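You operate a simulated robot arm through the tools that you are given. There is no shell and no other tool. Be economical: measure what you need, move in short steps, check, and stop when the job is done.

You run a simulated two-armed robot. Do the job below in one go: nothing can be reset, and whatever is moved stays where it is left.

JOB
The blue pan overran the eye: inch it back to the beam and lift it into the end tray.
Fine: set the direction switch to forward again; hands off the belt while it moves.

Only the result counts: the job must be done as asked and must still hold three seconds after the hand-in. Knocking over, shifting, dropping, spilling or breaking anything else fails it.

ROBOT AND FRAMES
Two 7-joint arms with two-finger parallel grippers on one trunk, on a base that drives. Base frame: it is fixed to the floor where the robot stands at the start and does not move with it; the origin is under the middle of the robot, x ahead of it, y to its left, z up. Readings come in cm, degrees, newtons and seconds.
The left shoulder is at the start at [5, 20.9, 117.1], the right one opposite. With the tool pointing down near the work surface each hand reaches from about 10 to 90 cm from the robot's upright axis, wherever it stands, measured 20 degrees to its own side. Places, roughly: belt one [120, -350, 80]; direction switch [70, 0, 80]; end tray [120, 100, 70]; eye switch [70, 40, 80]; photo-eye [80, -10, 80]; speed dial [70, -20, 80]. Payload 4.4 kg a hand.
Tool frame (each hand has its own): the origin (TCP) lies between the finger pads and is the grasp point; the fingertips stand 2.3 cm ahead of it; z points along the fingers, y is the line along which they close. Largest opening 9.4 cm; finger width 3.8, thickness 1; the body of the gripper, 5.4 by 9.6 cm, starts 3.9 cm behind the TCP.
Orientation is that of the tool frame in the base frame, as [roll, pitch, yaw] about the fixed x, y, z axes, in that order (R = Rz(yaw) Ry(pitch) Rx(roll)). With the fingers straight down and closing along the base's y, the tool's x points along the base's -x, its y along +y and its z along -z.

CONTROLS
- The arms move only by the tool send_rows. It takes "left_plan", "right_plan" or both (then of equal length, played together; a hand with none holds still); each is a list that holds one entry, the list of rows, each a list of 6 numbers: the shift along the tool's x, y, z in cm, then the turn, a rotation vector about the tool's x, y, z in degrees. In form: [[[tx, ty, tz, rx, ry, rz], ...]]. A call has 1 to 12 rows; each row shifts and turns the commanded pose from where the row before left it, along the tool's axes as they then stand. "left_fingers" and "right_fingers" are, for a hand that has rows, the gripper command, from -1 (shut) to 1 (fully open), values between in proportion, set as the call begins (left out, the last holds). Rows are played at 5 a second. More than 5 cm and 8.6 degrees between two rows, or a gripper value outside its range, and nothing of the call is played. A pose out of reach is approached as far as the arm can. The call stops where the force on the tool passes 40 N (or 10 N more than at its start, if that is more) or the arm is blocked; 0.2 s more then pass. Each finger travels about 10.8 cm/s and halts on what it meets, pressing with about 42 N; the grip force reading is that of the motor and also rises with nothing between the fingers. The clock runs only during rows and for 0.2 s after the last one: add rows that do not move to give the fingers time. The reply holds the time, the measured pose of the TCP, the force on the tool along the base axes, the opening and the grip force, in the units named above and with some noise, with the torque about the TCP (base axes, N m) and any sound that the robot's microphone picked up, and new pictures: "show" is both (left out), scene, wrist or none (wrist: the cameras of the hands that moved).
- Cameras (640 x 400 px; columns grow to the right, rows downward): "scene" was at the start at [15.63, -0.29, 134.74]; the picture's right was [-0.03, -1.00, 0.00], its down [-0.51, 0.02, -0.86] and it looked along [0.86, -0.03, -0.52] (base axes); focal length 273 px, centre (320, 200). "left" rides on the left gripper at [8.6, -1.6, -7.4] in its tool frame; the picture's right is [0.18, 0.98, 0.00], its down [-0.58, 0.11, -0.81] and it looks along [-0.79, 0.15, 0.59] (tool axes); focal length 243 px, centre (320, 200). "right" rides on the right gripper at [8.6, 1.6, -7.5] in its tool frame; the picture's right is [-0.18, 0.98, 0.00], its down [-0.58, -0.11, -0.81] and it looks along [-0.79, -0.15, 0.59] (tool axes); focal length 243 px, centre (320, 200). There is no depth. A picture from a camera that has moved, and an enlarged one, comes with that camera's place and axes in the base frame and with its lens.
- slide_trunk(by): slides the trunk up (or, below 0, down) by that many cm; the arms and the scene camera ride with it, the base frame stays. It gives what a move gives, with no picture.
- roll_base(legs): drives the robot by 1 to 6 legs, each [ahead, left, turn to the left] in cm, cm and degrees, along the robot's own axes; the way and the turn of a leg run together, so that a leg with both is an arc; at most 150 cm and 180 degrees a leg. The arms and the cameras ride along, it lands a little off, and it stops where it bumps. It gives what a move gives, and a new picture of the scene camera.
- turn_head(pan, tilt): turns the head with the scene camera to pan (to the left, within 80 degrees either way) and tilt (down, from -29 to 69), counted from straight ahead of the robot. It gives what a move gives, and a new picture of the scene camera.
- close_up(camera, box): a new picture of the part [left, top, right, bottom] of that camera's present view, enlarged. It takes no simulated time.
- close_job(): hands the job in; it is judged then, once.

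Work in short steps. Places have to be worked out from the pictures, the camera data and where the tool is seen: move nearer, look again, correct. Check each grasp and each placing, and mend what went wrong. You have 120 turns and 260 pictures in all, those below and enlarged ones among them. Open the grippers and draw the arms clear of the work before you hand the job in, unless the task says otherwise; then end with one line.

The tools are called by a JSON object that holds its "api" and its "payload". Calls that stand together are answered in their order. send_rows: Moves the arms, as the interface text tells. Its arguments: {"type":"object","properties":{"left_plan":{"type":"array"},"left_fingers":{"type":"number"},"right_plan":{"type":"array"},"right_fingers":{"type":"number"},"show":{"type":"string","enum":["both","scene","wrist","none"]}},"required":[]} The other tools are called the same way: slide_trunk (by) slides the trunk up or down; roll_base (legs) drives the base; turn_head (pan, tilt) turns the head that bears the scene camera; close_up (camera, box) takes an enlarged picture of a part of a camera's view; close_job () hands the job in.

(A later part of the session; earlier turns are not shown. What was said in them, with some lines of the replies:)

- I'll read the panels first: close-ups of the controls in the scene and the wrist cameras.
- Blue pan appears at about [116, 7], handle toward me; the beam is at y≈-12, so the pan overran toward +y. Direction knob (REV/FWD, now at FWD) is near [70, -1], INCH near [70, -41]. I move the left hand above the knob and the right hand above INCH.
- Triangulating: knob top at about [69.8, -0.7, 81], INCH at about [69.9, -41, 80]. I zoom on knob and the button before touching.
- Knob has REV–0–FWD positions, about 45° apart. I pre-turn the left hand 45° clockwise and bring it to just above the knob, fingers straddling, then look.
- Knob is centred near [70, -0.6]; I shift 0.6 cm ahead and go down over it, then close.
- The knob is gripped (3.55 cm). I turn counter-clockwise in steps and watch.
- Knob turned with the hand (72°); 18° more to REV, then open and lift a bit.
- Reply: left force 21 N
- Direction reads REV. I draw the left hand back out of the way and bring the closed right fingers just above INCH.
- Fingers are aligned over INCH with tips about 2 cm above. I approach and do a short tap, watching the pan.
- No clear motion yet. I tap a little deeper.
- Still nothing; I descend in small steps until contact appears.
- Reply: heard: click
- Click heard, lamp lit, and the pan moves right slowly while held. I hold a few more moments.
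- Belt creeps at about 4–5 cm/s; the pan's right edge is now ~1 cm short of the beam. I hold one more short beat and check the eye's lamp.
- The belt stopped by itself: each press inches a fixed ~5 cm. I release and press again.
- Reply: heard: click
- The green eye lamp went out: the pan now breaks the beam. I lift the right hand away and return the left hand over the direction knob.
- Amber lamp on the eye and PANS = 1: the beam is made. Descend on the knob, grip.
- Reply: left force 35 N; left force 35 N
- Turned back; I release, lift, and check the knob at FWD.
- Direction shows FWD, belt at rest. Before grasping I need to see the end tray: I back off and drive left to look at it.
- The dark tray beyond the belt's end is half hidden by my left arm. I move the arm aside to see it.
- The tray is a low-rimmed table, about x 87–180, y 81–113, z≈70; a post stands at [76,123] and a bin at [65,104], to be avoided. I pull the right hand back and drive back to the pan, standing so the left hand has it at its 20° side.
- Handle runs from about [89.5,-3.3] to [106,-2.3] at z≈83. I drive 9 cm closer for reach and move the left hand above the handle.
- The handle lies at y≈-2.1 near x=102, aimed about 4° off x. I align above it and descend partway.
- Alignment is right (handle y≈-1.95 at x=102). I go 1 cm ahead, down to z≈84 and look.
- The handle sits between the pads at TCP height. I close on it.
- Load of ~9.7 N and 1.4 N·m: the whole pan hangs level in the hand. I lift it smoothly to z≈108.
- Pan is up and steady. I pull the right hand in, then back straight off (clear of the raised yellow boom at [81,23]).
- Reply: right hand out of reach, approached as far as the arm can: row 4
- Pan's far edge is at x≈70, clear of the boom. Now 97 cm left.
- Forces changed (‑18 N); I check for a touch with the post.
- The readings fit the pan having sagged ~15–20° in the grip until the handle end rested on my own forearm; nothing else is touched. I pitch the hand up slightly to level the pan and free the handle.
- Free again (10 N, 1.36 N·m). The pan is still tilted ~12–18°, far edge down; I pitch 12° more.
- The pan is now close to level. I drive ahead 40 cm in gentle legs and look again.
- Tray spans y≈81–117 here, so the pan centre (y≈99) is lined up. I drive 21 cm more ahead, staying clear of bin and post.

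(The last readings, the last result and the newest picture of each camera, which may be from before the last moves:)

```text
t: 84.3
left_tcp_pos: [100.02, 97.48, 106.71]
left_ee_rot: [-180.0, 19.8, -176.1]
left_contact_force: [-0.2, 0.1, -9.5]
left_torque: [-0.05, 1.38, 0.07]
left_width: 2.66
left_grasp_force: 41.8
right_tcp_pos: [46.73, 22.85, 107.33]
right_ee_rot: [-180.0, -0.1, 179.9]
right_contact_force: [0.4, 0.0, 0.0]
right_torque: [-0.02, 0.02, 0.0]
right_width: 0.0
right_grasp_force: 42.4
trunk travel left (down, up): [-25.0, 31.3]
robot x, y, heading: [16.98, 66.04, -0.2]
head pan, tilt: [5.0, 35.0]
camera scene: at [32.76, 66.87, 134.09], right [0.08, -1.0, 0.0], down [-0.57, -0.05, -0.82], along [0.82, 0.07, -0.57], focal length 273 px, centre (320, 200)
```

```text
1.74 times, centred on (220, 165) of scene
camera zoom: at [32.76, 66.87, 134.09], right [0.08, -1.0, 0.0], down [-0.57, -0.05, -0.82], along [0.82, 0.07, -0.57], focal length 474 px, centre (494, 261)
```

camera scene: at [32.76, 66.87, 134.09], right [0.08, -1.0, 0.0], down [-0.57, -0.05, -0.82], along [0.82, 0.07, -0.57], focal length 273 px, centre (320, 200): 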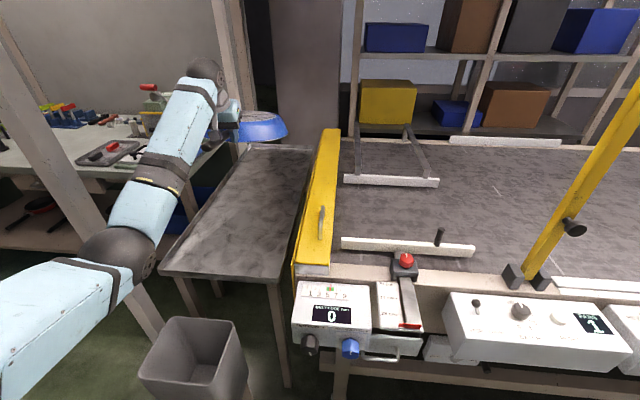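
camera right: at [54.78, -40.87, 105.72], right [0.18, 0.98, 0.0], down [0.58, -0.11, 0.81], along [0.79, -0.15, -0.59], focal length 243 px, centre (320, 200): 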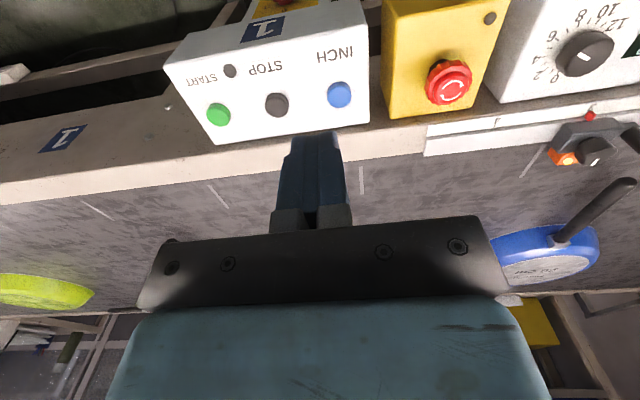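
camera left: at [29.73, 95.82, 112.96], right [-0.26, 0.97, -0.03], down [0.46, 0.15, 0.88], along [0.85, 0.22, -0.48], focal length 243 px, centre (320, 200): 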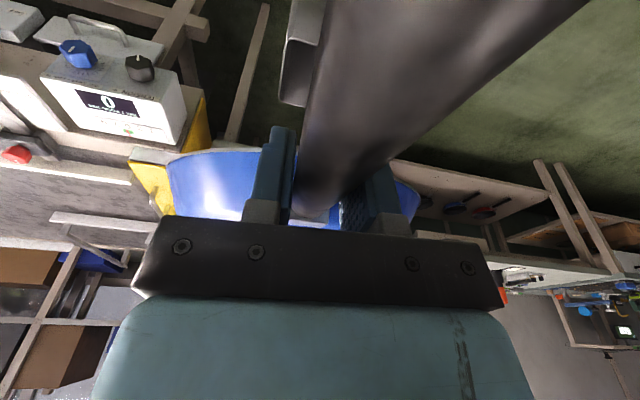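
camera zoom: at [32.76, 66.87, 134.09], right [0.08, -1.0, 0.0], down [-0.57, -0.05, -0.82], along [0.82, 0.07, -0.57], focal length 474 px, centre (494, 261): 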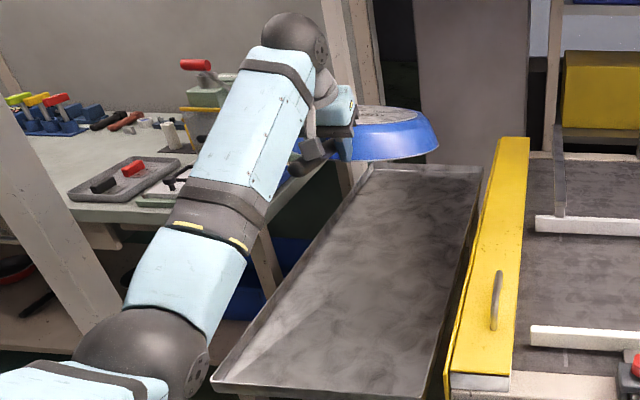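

Tray: x from 82.5, y 81.5–119; pan centre is at [115.5, 98.5], inside. I lower the trunk 20 cm and check.

{"api": "slide_trunk", "payload": {"by": -20}}

{"api": "send_rows", "payload": {"left_plan": [[[0, 0.5, 0, 0, 0, 0], [0, 0.5, 0, 0, 0, 0]]], "show": "both"}}

{"api": "close_up", "payload": {"camera": "scene", "box": [100, 50, 340, 280]}}

```text
t: 86.5
left_tcp_pos: [99.84, 97.42, 86.84]
left_ee_rot: [180.0, 19.8, -176.1]
left_contact_force: [-0.3, -1.0, -9.0]
left_torque: [-0.05, 1.34, -0.02]
left_width: 2.67
left_grasp_force: 42.4
right_tcp_pos: [46.63, 22.89, 87.32]
right_ee_rot: [180.0, -0.1, 179.9]
right_contact_force: [-0.9, -0.1, -0.5]
right_torque: [-0.02, -0.03, 0.05]
right_width: 0.02
right_grasp_force: 42.1
trunk travel left (down, up): [-5.0, 51.3]
robot x, y, heading: [16.99, 65.95, -0.0]
head pan, tilt: [5.0, 35.0]
```

```text
t: 87.1
left_tcp_pos: [99.81, 98.58, 86.74]
left_ee_rot: [180.0, 19.8, -176.0]
left_contact_force: [0.6, 0.4, -9.9]
left_torque: [-0.14, 1.34, 0.02]
left_width: 2.68
left_grasp_force: 42.1
right_tcp_pos: [46.68, 22.9, 87.31]
right_ee_rot: [-180.0, -0.2, 179.7]
right_contact_force: [0.2, 0.5, -0.8]
right_torque: [0.03, 0.0, 0.0]
right_width: 0.01
right_grasp_force: 41.6
trunk travel left (down, up): [-5.0, 51.3]
robot x, y, heading: [17.14, 66.04, -0.2]
head pan, tilt: [5.0, 35.0]
camera scene: at [32.72, 66.89, 114.09], right [0.08, -1.0, 0.0], down [-0.57, -0.05, -0.82], along [0.82, 0.07, -0.57], focal length 273 px, centre (320, 200)
camera left: at [89.27, 96.13, 90.84], right [-0.24, 0.97, -0.06], down [0.27, 0.13, 0.96], along [0.93, 0.21, -0.29], focal length 243 px, centre (320, 200)
```

scene: 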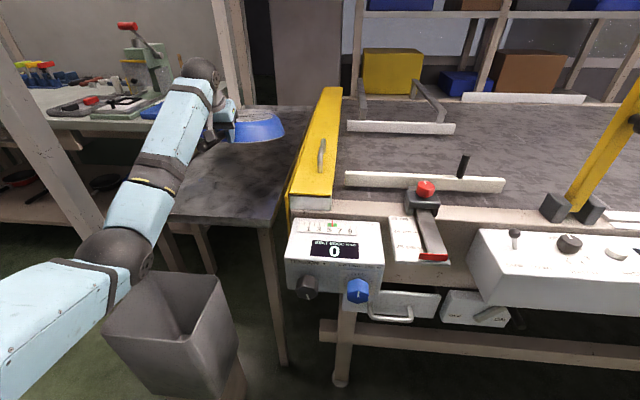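
left: 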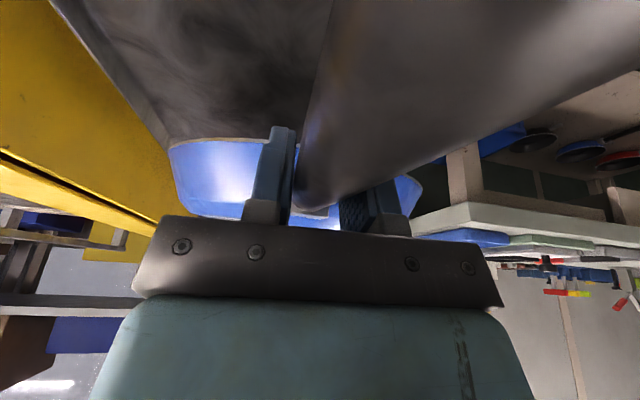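

```text
1.74 times, centred on (220, 165) of scene
camera zoom: at [32.72, 66.89, 114.09], right [0.08, -1.0, 0.0], down [-0.57, -0.05, -0.82], along [0.82, 0.07, -0.57], focal length 474 px, centre (494, 261)
```

zoom: 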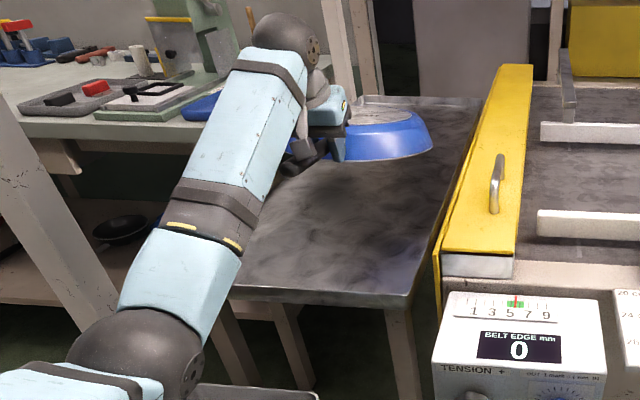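

Pan hovers inside the tray outline. I lower it gently by arm (8 cm, slightly ahead).

{"api": "send_rows", "payload": {"left_plan": [[[-0.4, 0, 1.2, 0, 0, 0], [-0.4, 0, 1.2, 0, 0, 0], [0.34, 0, 0.94, 0, 0, 0], [0.34, 0, 0.94, 0, 0, 0], [0.34, 0, 0.94, 0, 0, 0], [0.34, 0, 0.94, 0, 0, 0], [0.34, 0, 0.94, 0, 0, 0], [0.34, 0, 0.94, 0, 0, 0], [0, 0, 0, 0, 0, 0]]], "show": "both"}}

{"api": "close_up", "payload": {"camera": "scene", "box": [180, 70, 320, 190]}}

```text
t: 89.1
left_tcp_pos: [101.26, 98.51, 78.93]
left_ee_rot: [-180.0, 19.9, -176.1]
left_contact_force: [-1.1, 1.3, -3.1]
left_torque: [-0.04, -0.65, -0.1]
left_width: 2.68
left_grasp_force: 41.6
right_tcp_pos: [46.61, 22.83, 87.28]
right_ee_rot: [-179.9, 0.0, 179.8]
right_contact_force: [0.9, -0.3, 0.9]
right_torque: [0.05, 0.02, -0.01]
right_width: 0.02
right_grasp_force: 41.8
trunk travel left (down, up): [-5.0, 51.3]
robot x, y, heading: [17.48, 66.69, -0.4]
head pan, tilt: [5.0, 35.0]
camera scene: at [32.6, 66.86, 114.11], right [0.08, -1.0, 0.0], down [-0.57, -0.05, -0.82], along [0.82, 0.07, -0.57], focal length 273 px, centre (320, 200)
camera left: at [90.72, 96.13, 83.02], right [-0.24, 0.97, -0.06], down [0.26, 0.13, 0.96], along [0.93, 0.21, -0.29], focal length 243 px, centre (320, 200)
```

scene: 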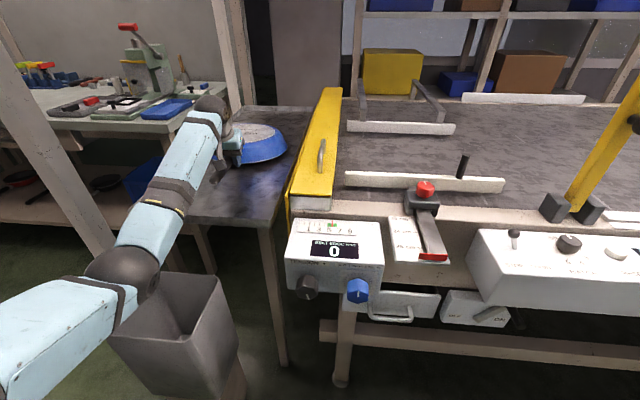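
left: 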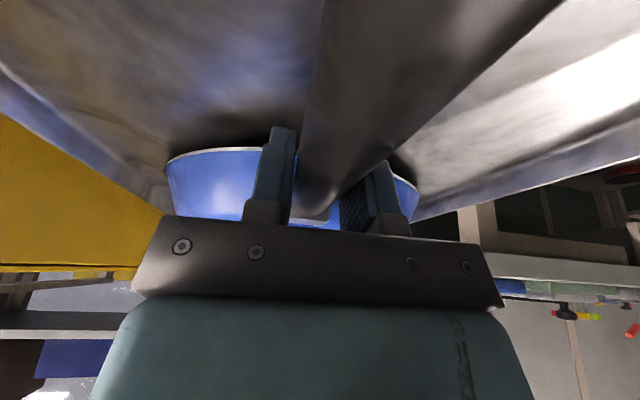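

```text
3.33 times, centred on (250, 130) of scene
camera zoom: at [32.6, 66.86, 114.11], right [0.08, -1.0, 0.0], down [-0.57, -0.05, -0.82], along [0.82, 0.07, -0.57], focal length 909 px, centre (553, 433)
```

zoom: 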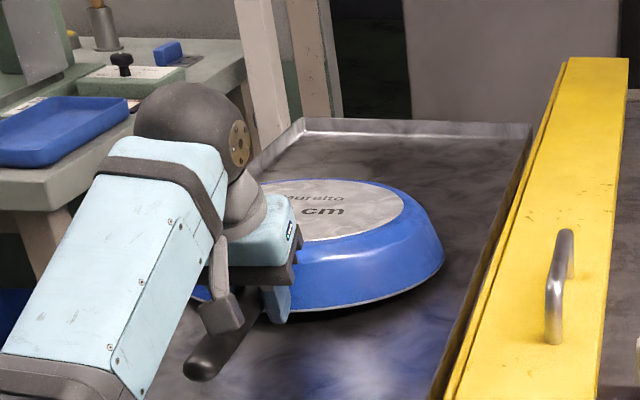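

The far rim has touched down; near rim still slightly up. I keep lowering in half-centimetres.

{"api": "send_rows", "payload": {"left_plan": [[[0.17, 0, 0.47, 0, 0, 0], [0.17, 0, 0.47, 0, 0, 0], [0.17, 0, 0.47, 0, 0, 0], [0.17, 0, 0.47, 0, 0, 0], [0, 0, 0, 0, 0, 0]]], "show": "wrist"}}

{"api": "close_up", "payload": {"camera": "scene", "box": [180, 70, 320, 190]}}

```text
t: 90.3
left_tcp_pos: [101.41, 98.37, 77.0]
left_ee_rot: [-180.0, 20.0, -176.1]
left_contact_force: [1.8, 1.6, 5.8]
left_torque: [-0.1, 0.42, -0.27]
left_width: 2.65
left_grasp_force: 41.8
right_tcp_pos: [46.51, 22.95, 87.41]
right_ee_rot: [179.9, 0.0, 179.8]
right_contact_force: [0.5, -0.5, 0.2]
right_torque: [-0.02, 0.0, 0.03]
right_width: 0.0
right_grasp_force: 41.5
trunk travel left (down, up): [-5.0, 51.3]
robot x, y, heading: [17.27, 66.28, -0.1]
head pan, tilt: [5.0, 35.0]
camera left: at [90.77, 96.05, 81.14], right [-0.24, 0.97, -0.06], down [0.26, 0.13, 0.96], along [0.93, 0.21, -0.28], focal length 243 px, centre (320, 200)
```

left: 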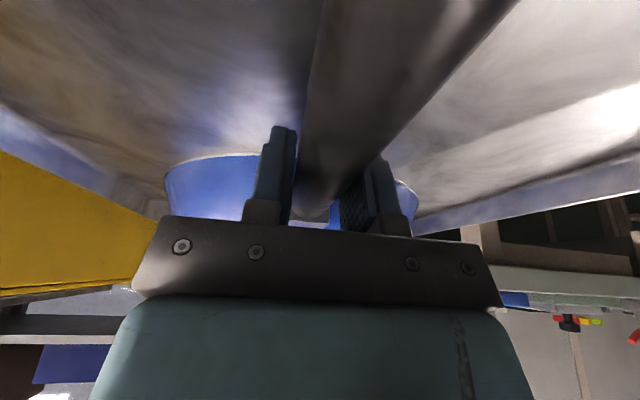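

```text
3.33 times, centred on (250, 130) of scene
camera zoom: at [32.56, 66.82, 114.13], right [0.08, -1.0, 0.0], down [-0.57, -0.05, -0.82], along [0.82, 0.07, -0.57], focal length 909 px, centre (553, 433)
```

zoom: 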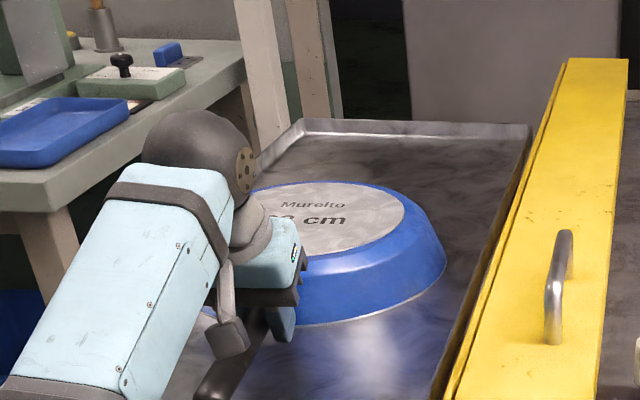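

The pan sits flat on the tray (hand is now slightly pushed up). I open the fingers and rise along the tool axis.

{"api": "send_rows", "payload": {"left_plan": [[[0, 0, 0, 0, 0, 0], [0, 0, 0, 0, 0, 0], [0, 0, 0, 0, 0, 0], [0, 0, 0, 0, 0, 0]]], "left_fingers": 0.2, "show": "none"}}

{"api": "send_rows", "payload": {"left_plan": [[[0, 0, -1, 0, 0, 0], [0, 0, -2, 0, 0, 0], [0, 0, -3, 0, 0, 0], [0, 0, -4, 0, 0, 0], [0, 0, -4, 0, 0, 0], [0, 0, -4, 0, 0, 0]]], "show": "both"}}

```text
t: 91.3
left_tcp_pos: [101.36, 98.42, 76.94]
left_ee_rot: [180.0, 19.9, -176.1]
left_contact_force: [-0.1, -0.5, 0.0]
left_torque: [0.02, 0.0, 0.01]
left_width: 5.65
left_grasp_force: 0.1
right_tcp_pos: [46.62, 22.98, 87.3]
right_ee_rot: [179.9, 0.0, 179.8]
right_contact_force: [-0.1, 0.3, 0.2]
right_torque: [-0.04, 0.03, 0.03]
right_width: 0.0
right_grasp_force: 42.2
trunk travel left (down, up): [-5.0, 51.3]
robot x, y, heading: [17.14, 66.31, -0.2]
head pan, tilt: [5.0, 35.0]
```

```text
t: 92.7
left_tcp_pos: [95.01, 98.22, 94.12]
left_ee_rot: [-179.9, 19.9, -175.9]
left_contact_force: [0.3, -0.6, -0.5]
left_torque: [0.01, -0.01, -0.02]
left_width: 5.66
left_grasp_force: 0.0
right_tcp_pos: [46.59, 22.86, 87.42]
right_ee_rot: [-179.9, 0.0, 179.8]
right_contact_force: [-0.6, -0.7, 0.6]
right_torque: [0.02, -0.02, 0.01]
right_width: 0.0
right_grasp_force: 41.9
trunk travel left (down, up): [-5.0, 51.3]
robot x, y, heading: [17.28, 66.09, -0.1]
head pan, tilt: [5.0, 35.0]
camera scene: at [32.51, 66.94, 114.13], right [0.08, -1.0, 0.0], down [-0.57, -0.05, -0.82], along [0.82, 0.07, -0.57], focal length 273 px, centre (320, 200)
camera left: at [84.48, 95.91, 98.22], right [-0.24, 0.97, -0.06], down [0.26, 0.13, 0.96], along [0.93, 0.21, -0.29], focal length 243 px, centre (320, 200)
```

scene: 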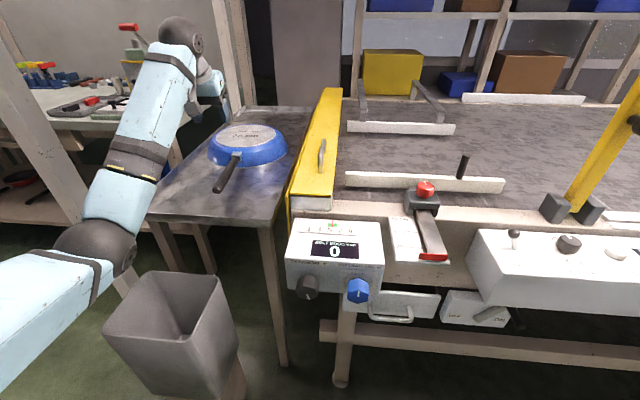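
left: 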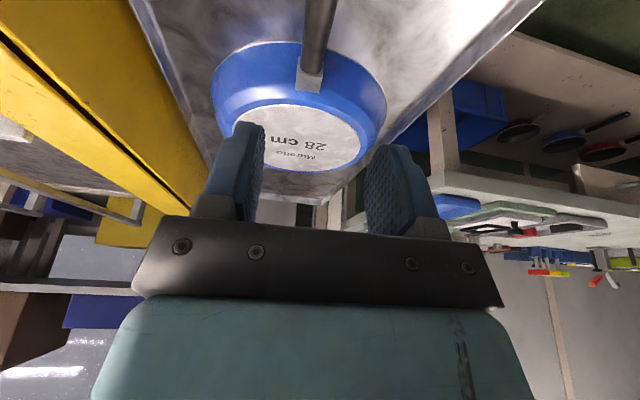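

The blue pan lies flat inside the tray. I raise the trunk, back straight off, open the right gripper too, and take a last look.

{"api": "slide_trunk", "payload": {"by": 20}}

{"api": "roll_base", "payload": {"legs": [[-50, 0, 0]]}}

{"api": "send_rows", "payload": {"right_plan": [[[0, 0, 0, 0, 0, 0], [0, 0, 0, 0, 0, 0], [0, 0, 0, 0, 0, 0], [0, 0, 0, 0, 0, 0]]], "right_fingers": 1, "show": "none"}}

{"api": "turn_head", "payload": {"pan": -20, "tilt": 30}}

{"api": "close_up", "payload": {"camera": "scene", "box": [80, 80, 560, 300]}}

```text
t: 94.9
left_tcp_pos: [95.14, 98.2, 114.13]
left_ee_rot: [180.0, 19.9, -176.1]
left_contact_force: [-0.8, -0.7, 1.0]
left_torque: [0.03, 0.04, -0.02]
left_width: 5.67
left_grasp_force: 0.1
right_tcp_pos: [46.58, 22.77, 107.35]
right_ee_rot: [-180.0, 0.0, 179.7]
right_contact_force: [0.3, -1.1, -0.1]
right_torque: [0.0, 0.01, 0.04]
right_width: 0.01
right_grasp_force: 41.9
trunk travel left (down, up): [-25.0, 31.3]
robot x, y, heading: [17.17, 66.17, 0.1]
head pan, tilt: [5.0, 35.0]
```

```text
t: 97.8
left_tcp_pos: [45.69, 97.92, 114.14]
left_ee_rot: [179.9, 19.9, -176.5]
left_contact_force: [0.3, 0.0, 0.3]
left_torque: [0.0, -0.01, -0.03]
left_width: 5.64
left_grasp_force: 0.1
right_tcp_pos: [-3.5, 23.11, 107.35]
right_ee_rot: [179.9, 0.0, 179.4]
right_contact_force: [0.0, 0.8, 0.3]
right_torque: [-0.03, -0.01, 0.01]
right_width: 0.0
right_grasp_force: 41.9
trunk travel left (down, up): [-25.0, 31.3]
robot x, y, heading: [-32.28, 66.25, -0.4]
head pan, tilt: [5.0, 35.0]
camera scene: at [-17.11, 67.05, 134.12], right [0.08, -1.0, 0.0], down [-0.57, -0.04, -0.82], along [0.82, 0.06, -0.57], focal length 273 px, centre (320, 200)
```

scene: 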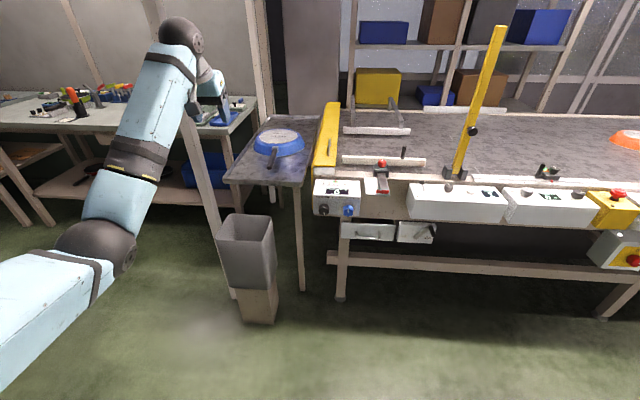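

```text
t: 98.8
left_tcp_pos: [45.66, 97.9, 114.11]
left_ee_rot: [-180.0, 20.0, -176.6]
left_contact_force: [-0.7, 0.1, -1.0]
left_torque: [0.01, -0.01, -0.01]
left_width: 5.65
left_grasp_force: 0.1
right_tcp_pos: [-3.56, 22.99, 107.36]
right_ee_rot: [180.0, 0.1, 179.3]
right_contact_force: [-0.4, 0.8, -0.2]
right_torque: [0.04, -0.04, -0.02]
right_width: 9.4
right_grasp_force: 0.0
trunk travel left (down, up): [-25.0, 31.3]
robot x, y, heading: [-32.46, 66.58, -0.3]
head pan, tilt: [5.0, 35.0]
```

```text
t: 99.7
left_tcp_pos: [45.7, 97.87, 114.18]
left_ee_rot: [-179.9, 19.9, -176.5]
left_contact_force: [-0.3, 0.2, -0.7]
left_torque: [0.04, -0.01, -0.01]
left_width: 5.63
left_grasp_force: 0.1
right_tcp_pos: [-3.45, 22.92, 107.33]
right_ee_rot: [179.9, 0.1, 179.3]
right_contact_force: [-0.2, 0.0, -0.1]
right_torque: [-0.02, -0.01, 0.03]
right_width: 9.38
right_grasp_force: 0.1
trunk travel left (down, up): [-25.0, 31.3]
robot x, y, heading: [-32.83, 66.71, -0.5]
head pan, tilt: [-20.0, 30.0]
camera scene: at [-17.39, 63.2, 134.89], right [-0.35, -0.94, 0.0], down [-0.47, 0.18, -0.87], along [0.81, -0.3, -0.5], focal length 273 px, centre (320, 200)
```

scene: 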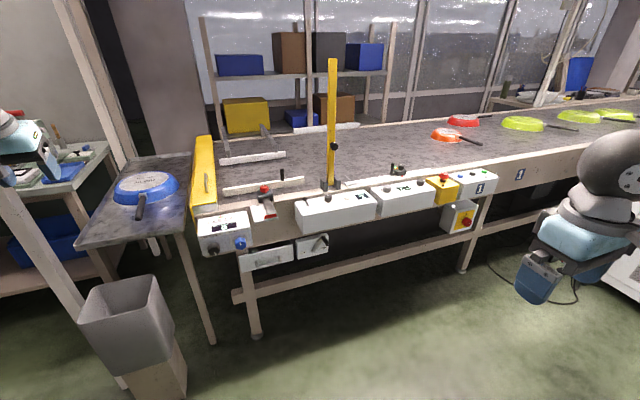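

```text
1.33 times, centred on (320, 190) of scene
camera zoom: at [-17.39, 63.2, 134.89], right [-0.35, -0.94, 0.0], down [-0.47, 0.18, -0.87], along [0.81, -0.3, -0.5], focal length 364 px, centre (320, 213)
```

zoom: 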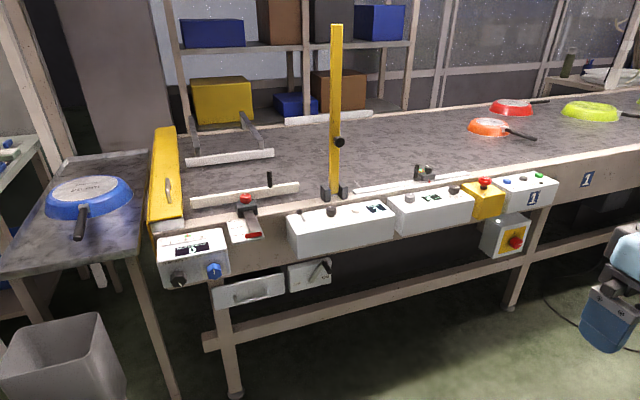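

The pan is in the tray, the switch was left on FWD, everything else is in place and both hands are open and clear. I hand in.

{"api": "close_job", "payload": {}}

```text
The job is handed in.
```

I inched the blue pan back until it broke the beam, set the direction switch to FWD again, and lifted the pan flat into the end tray; both hands are open and clear, and I saw nothing else knocked or moved by the arms or the base.
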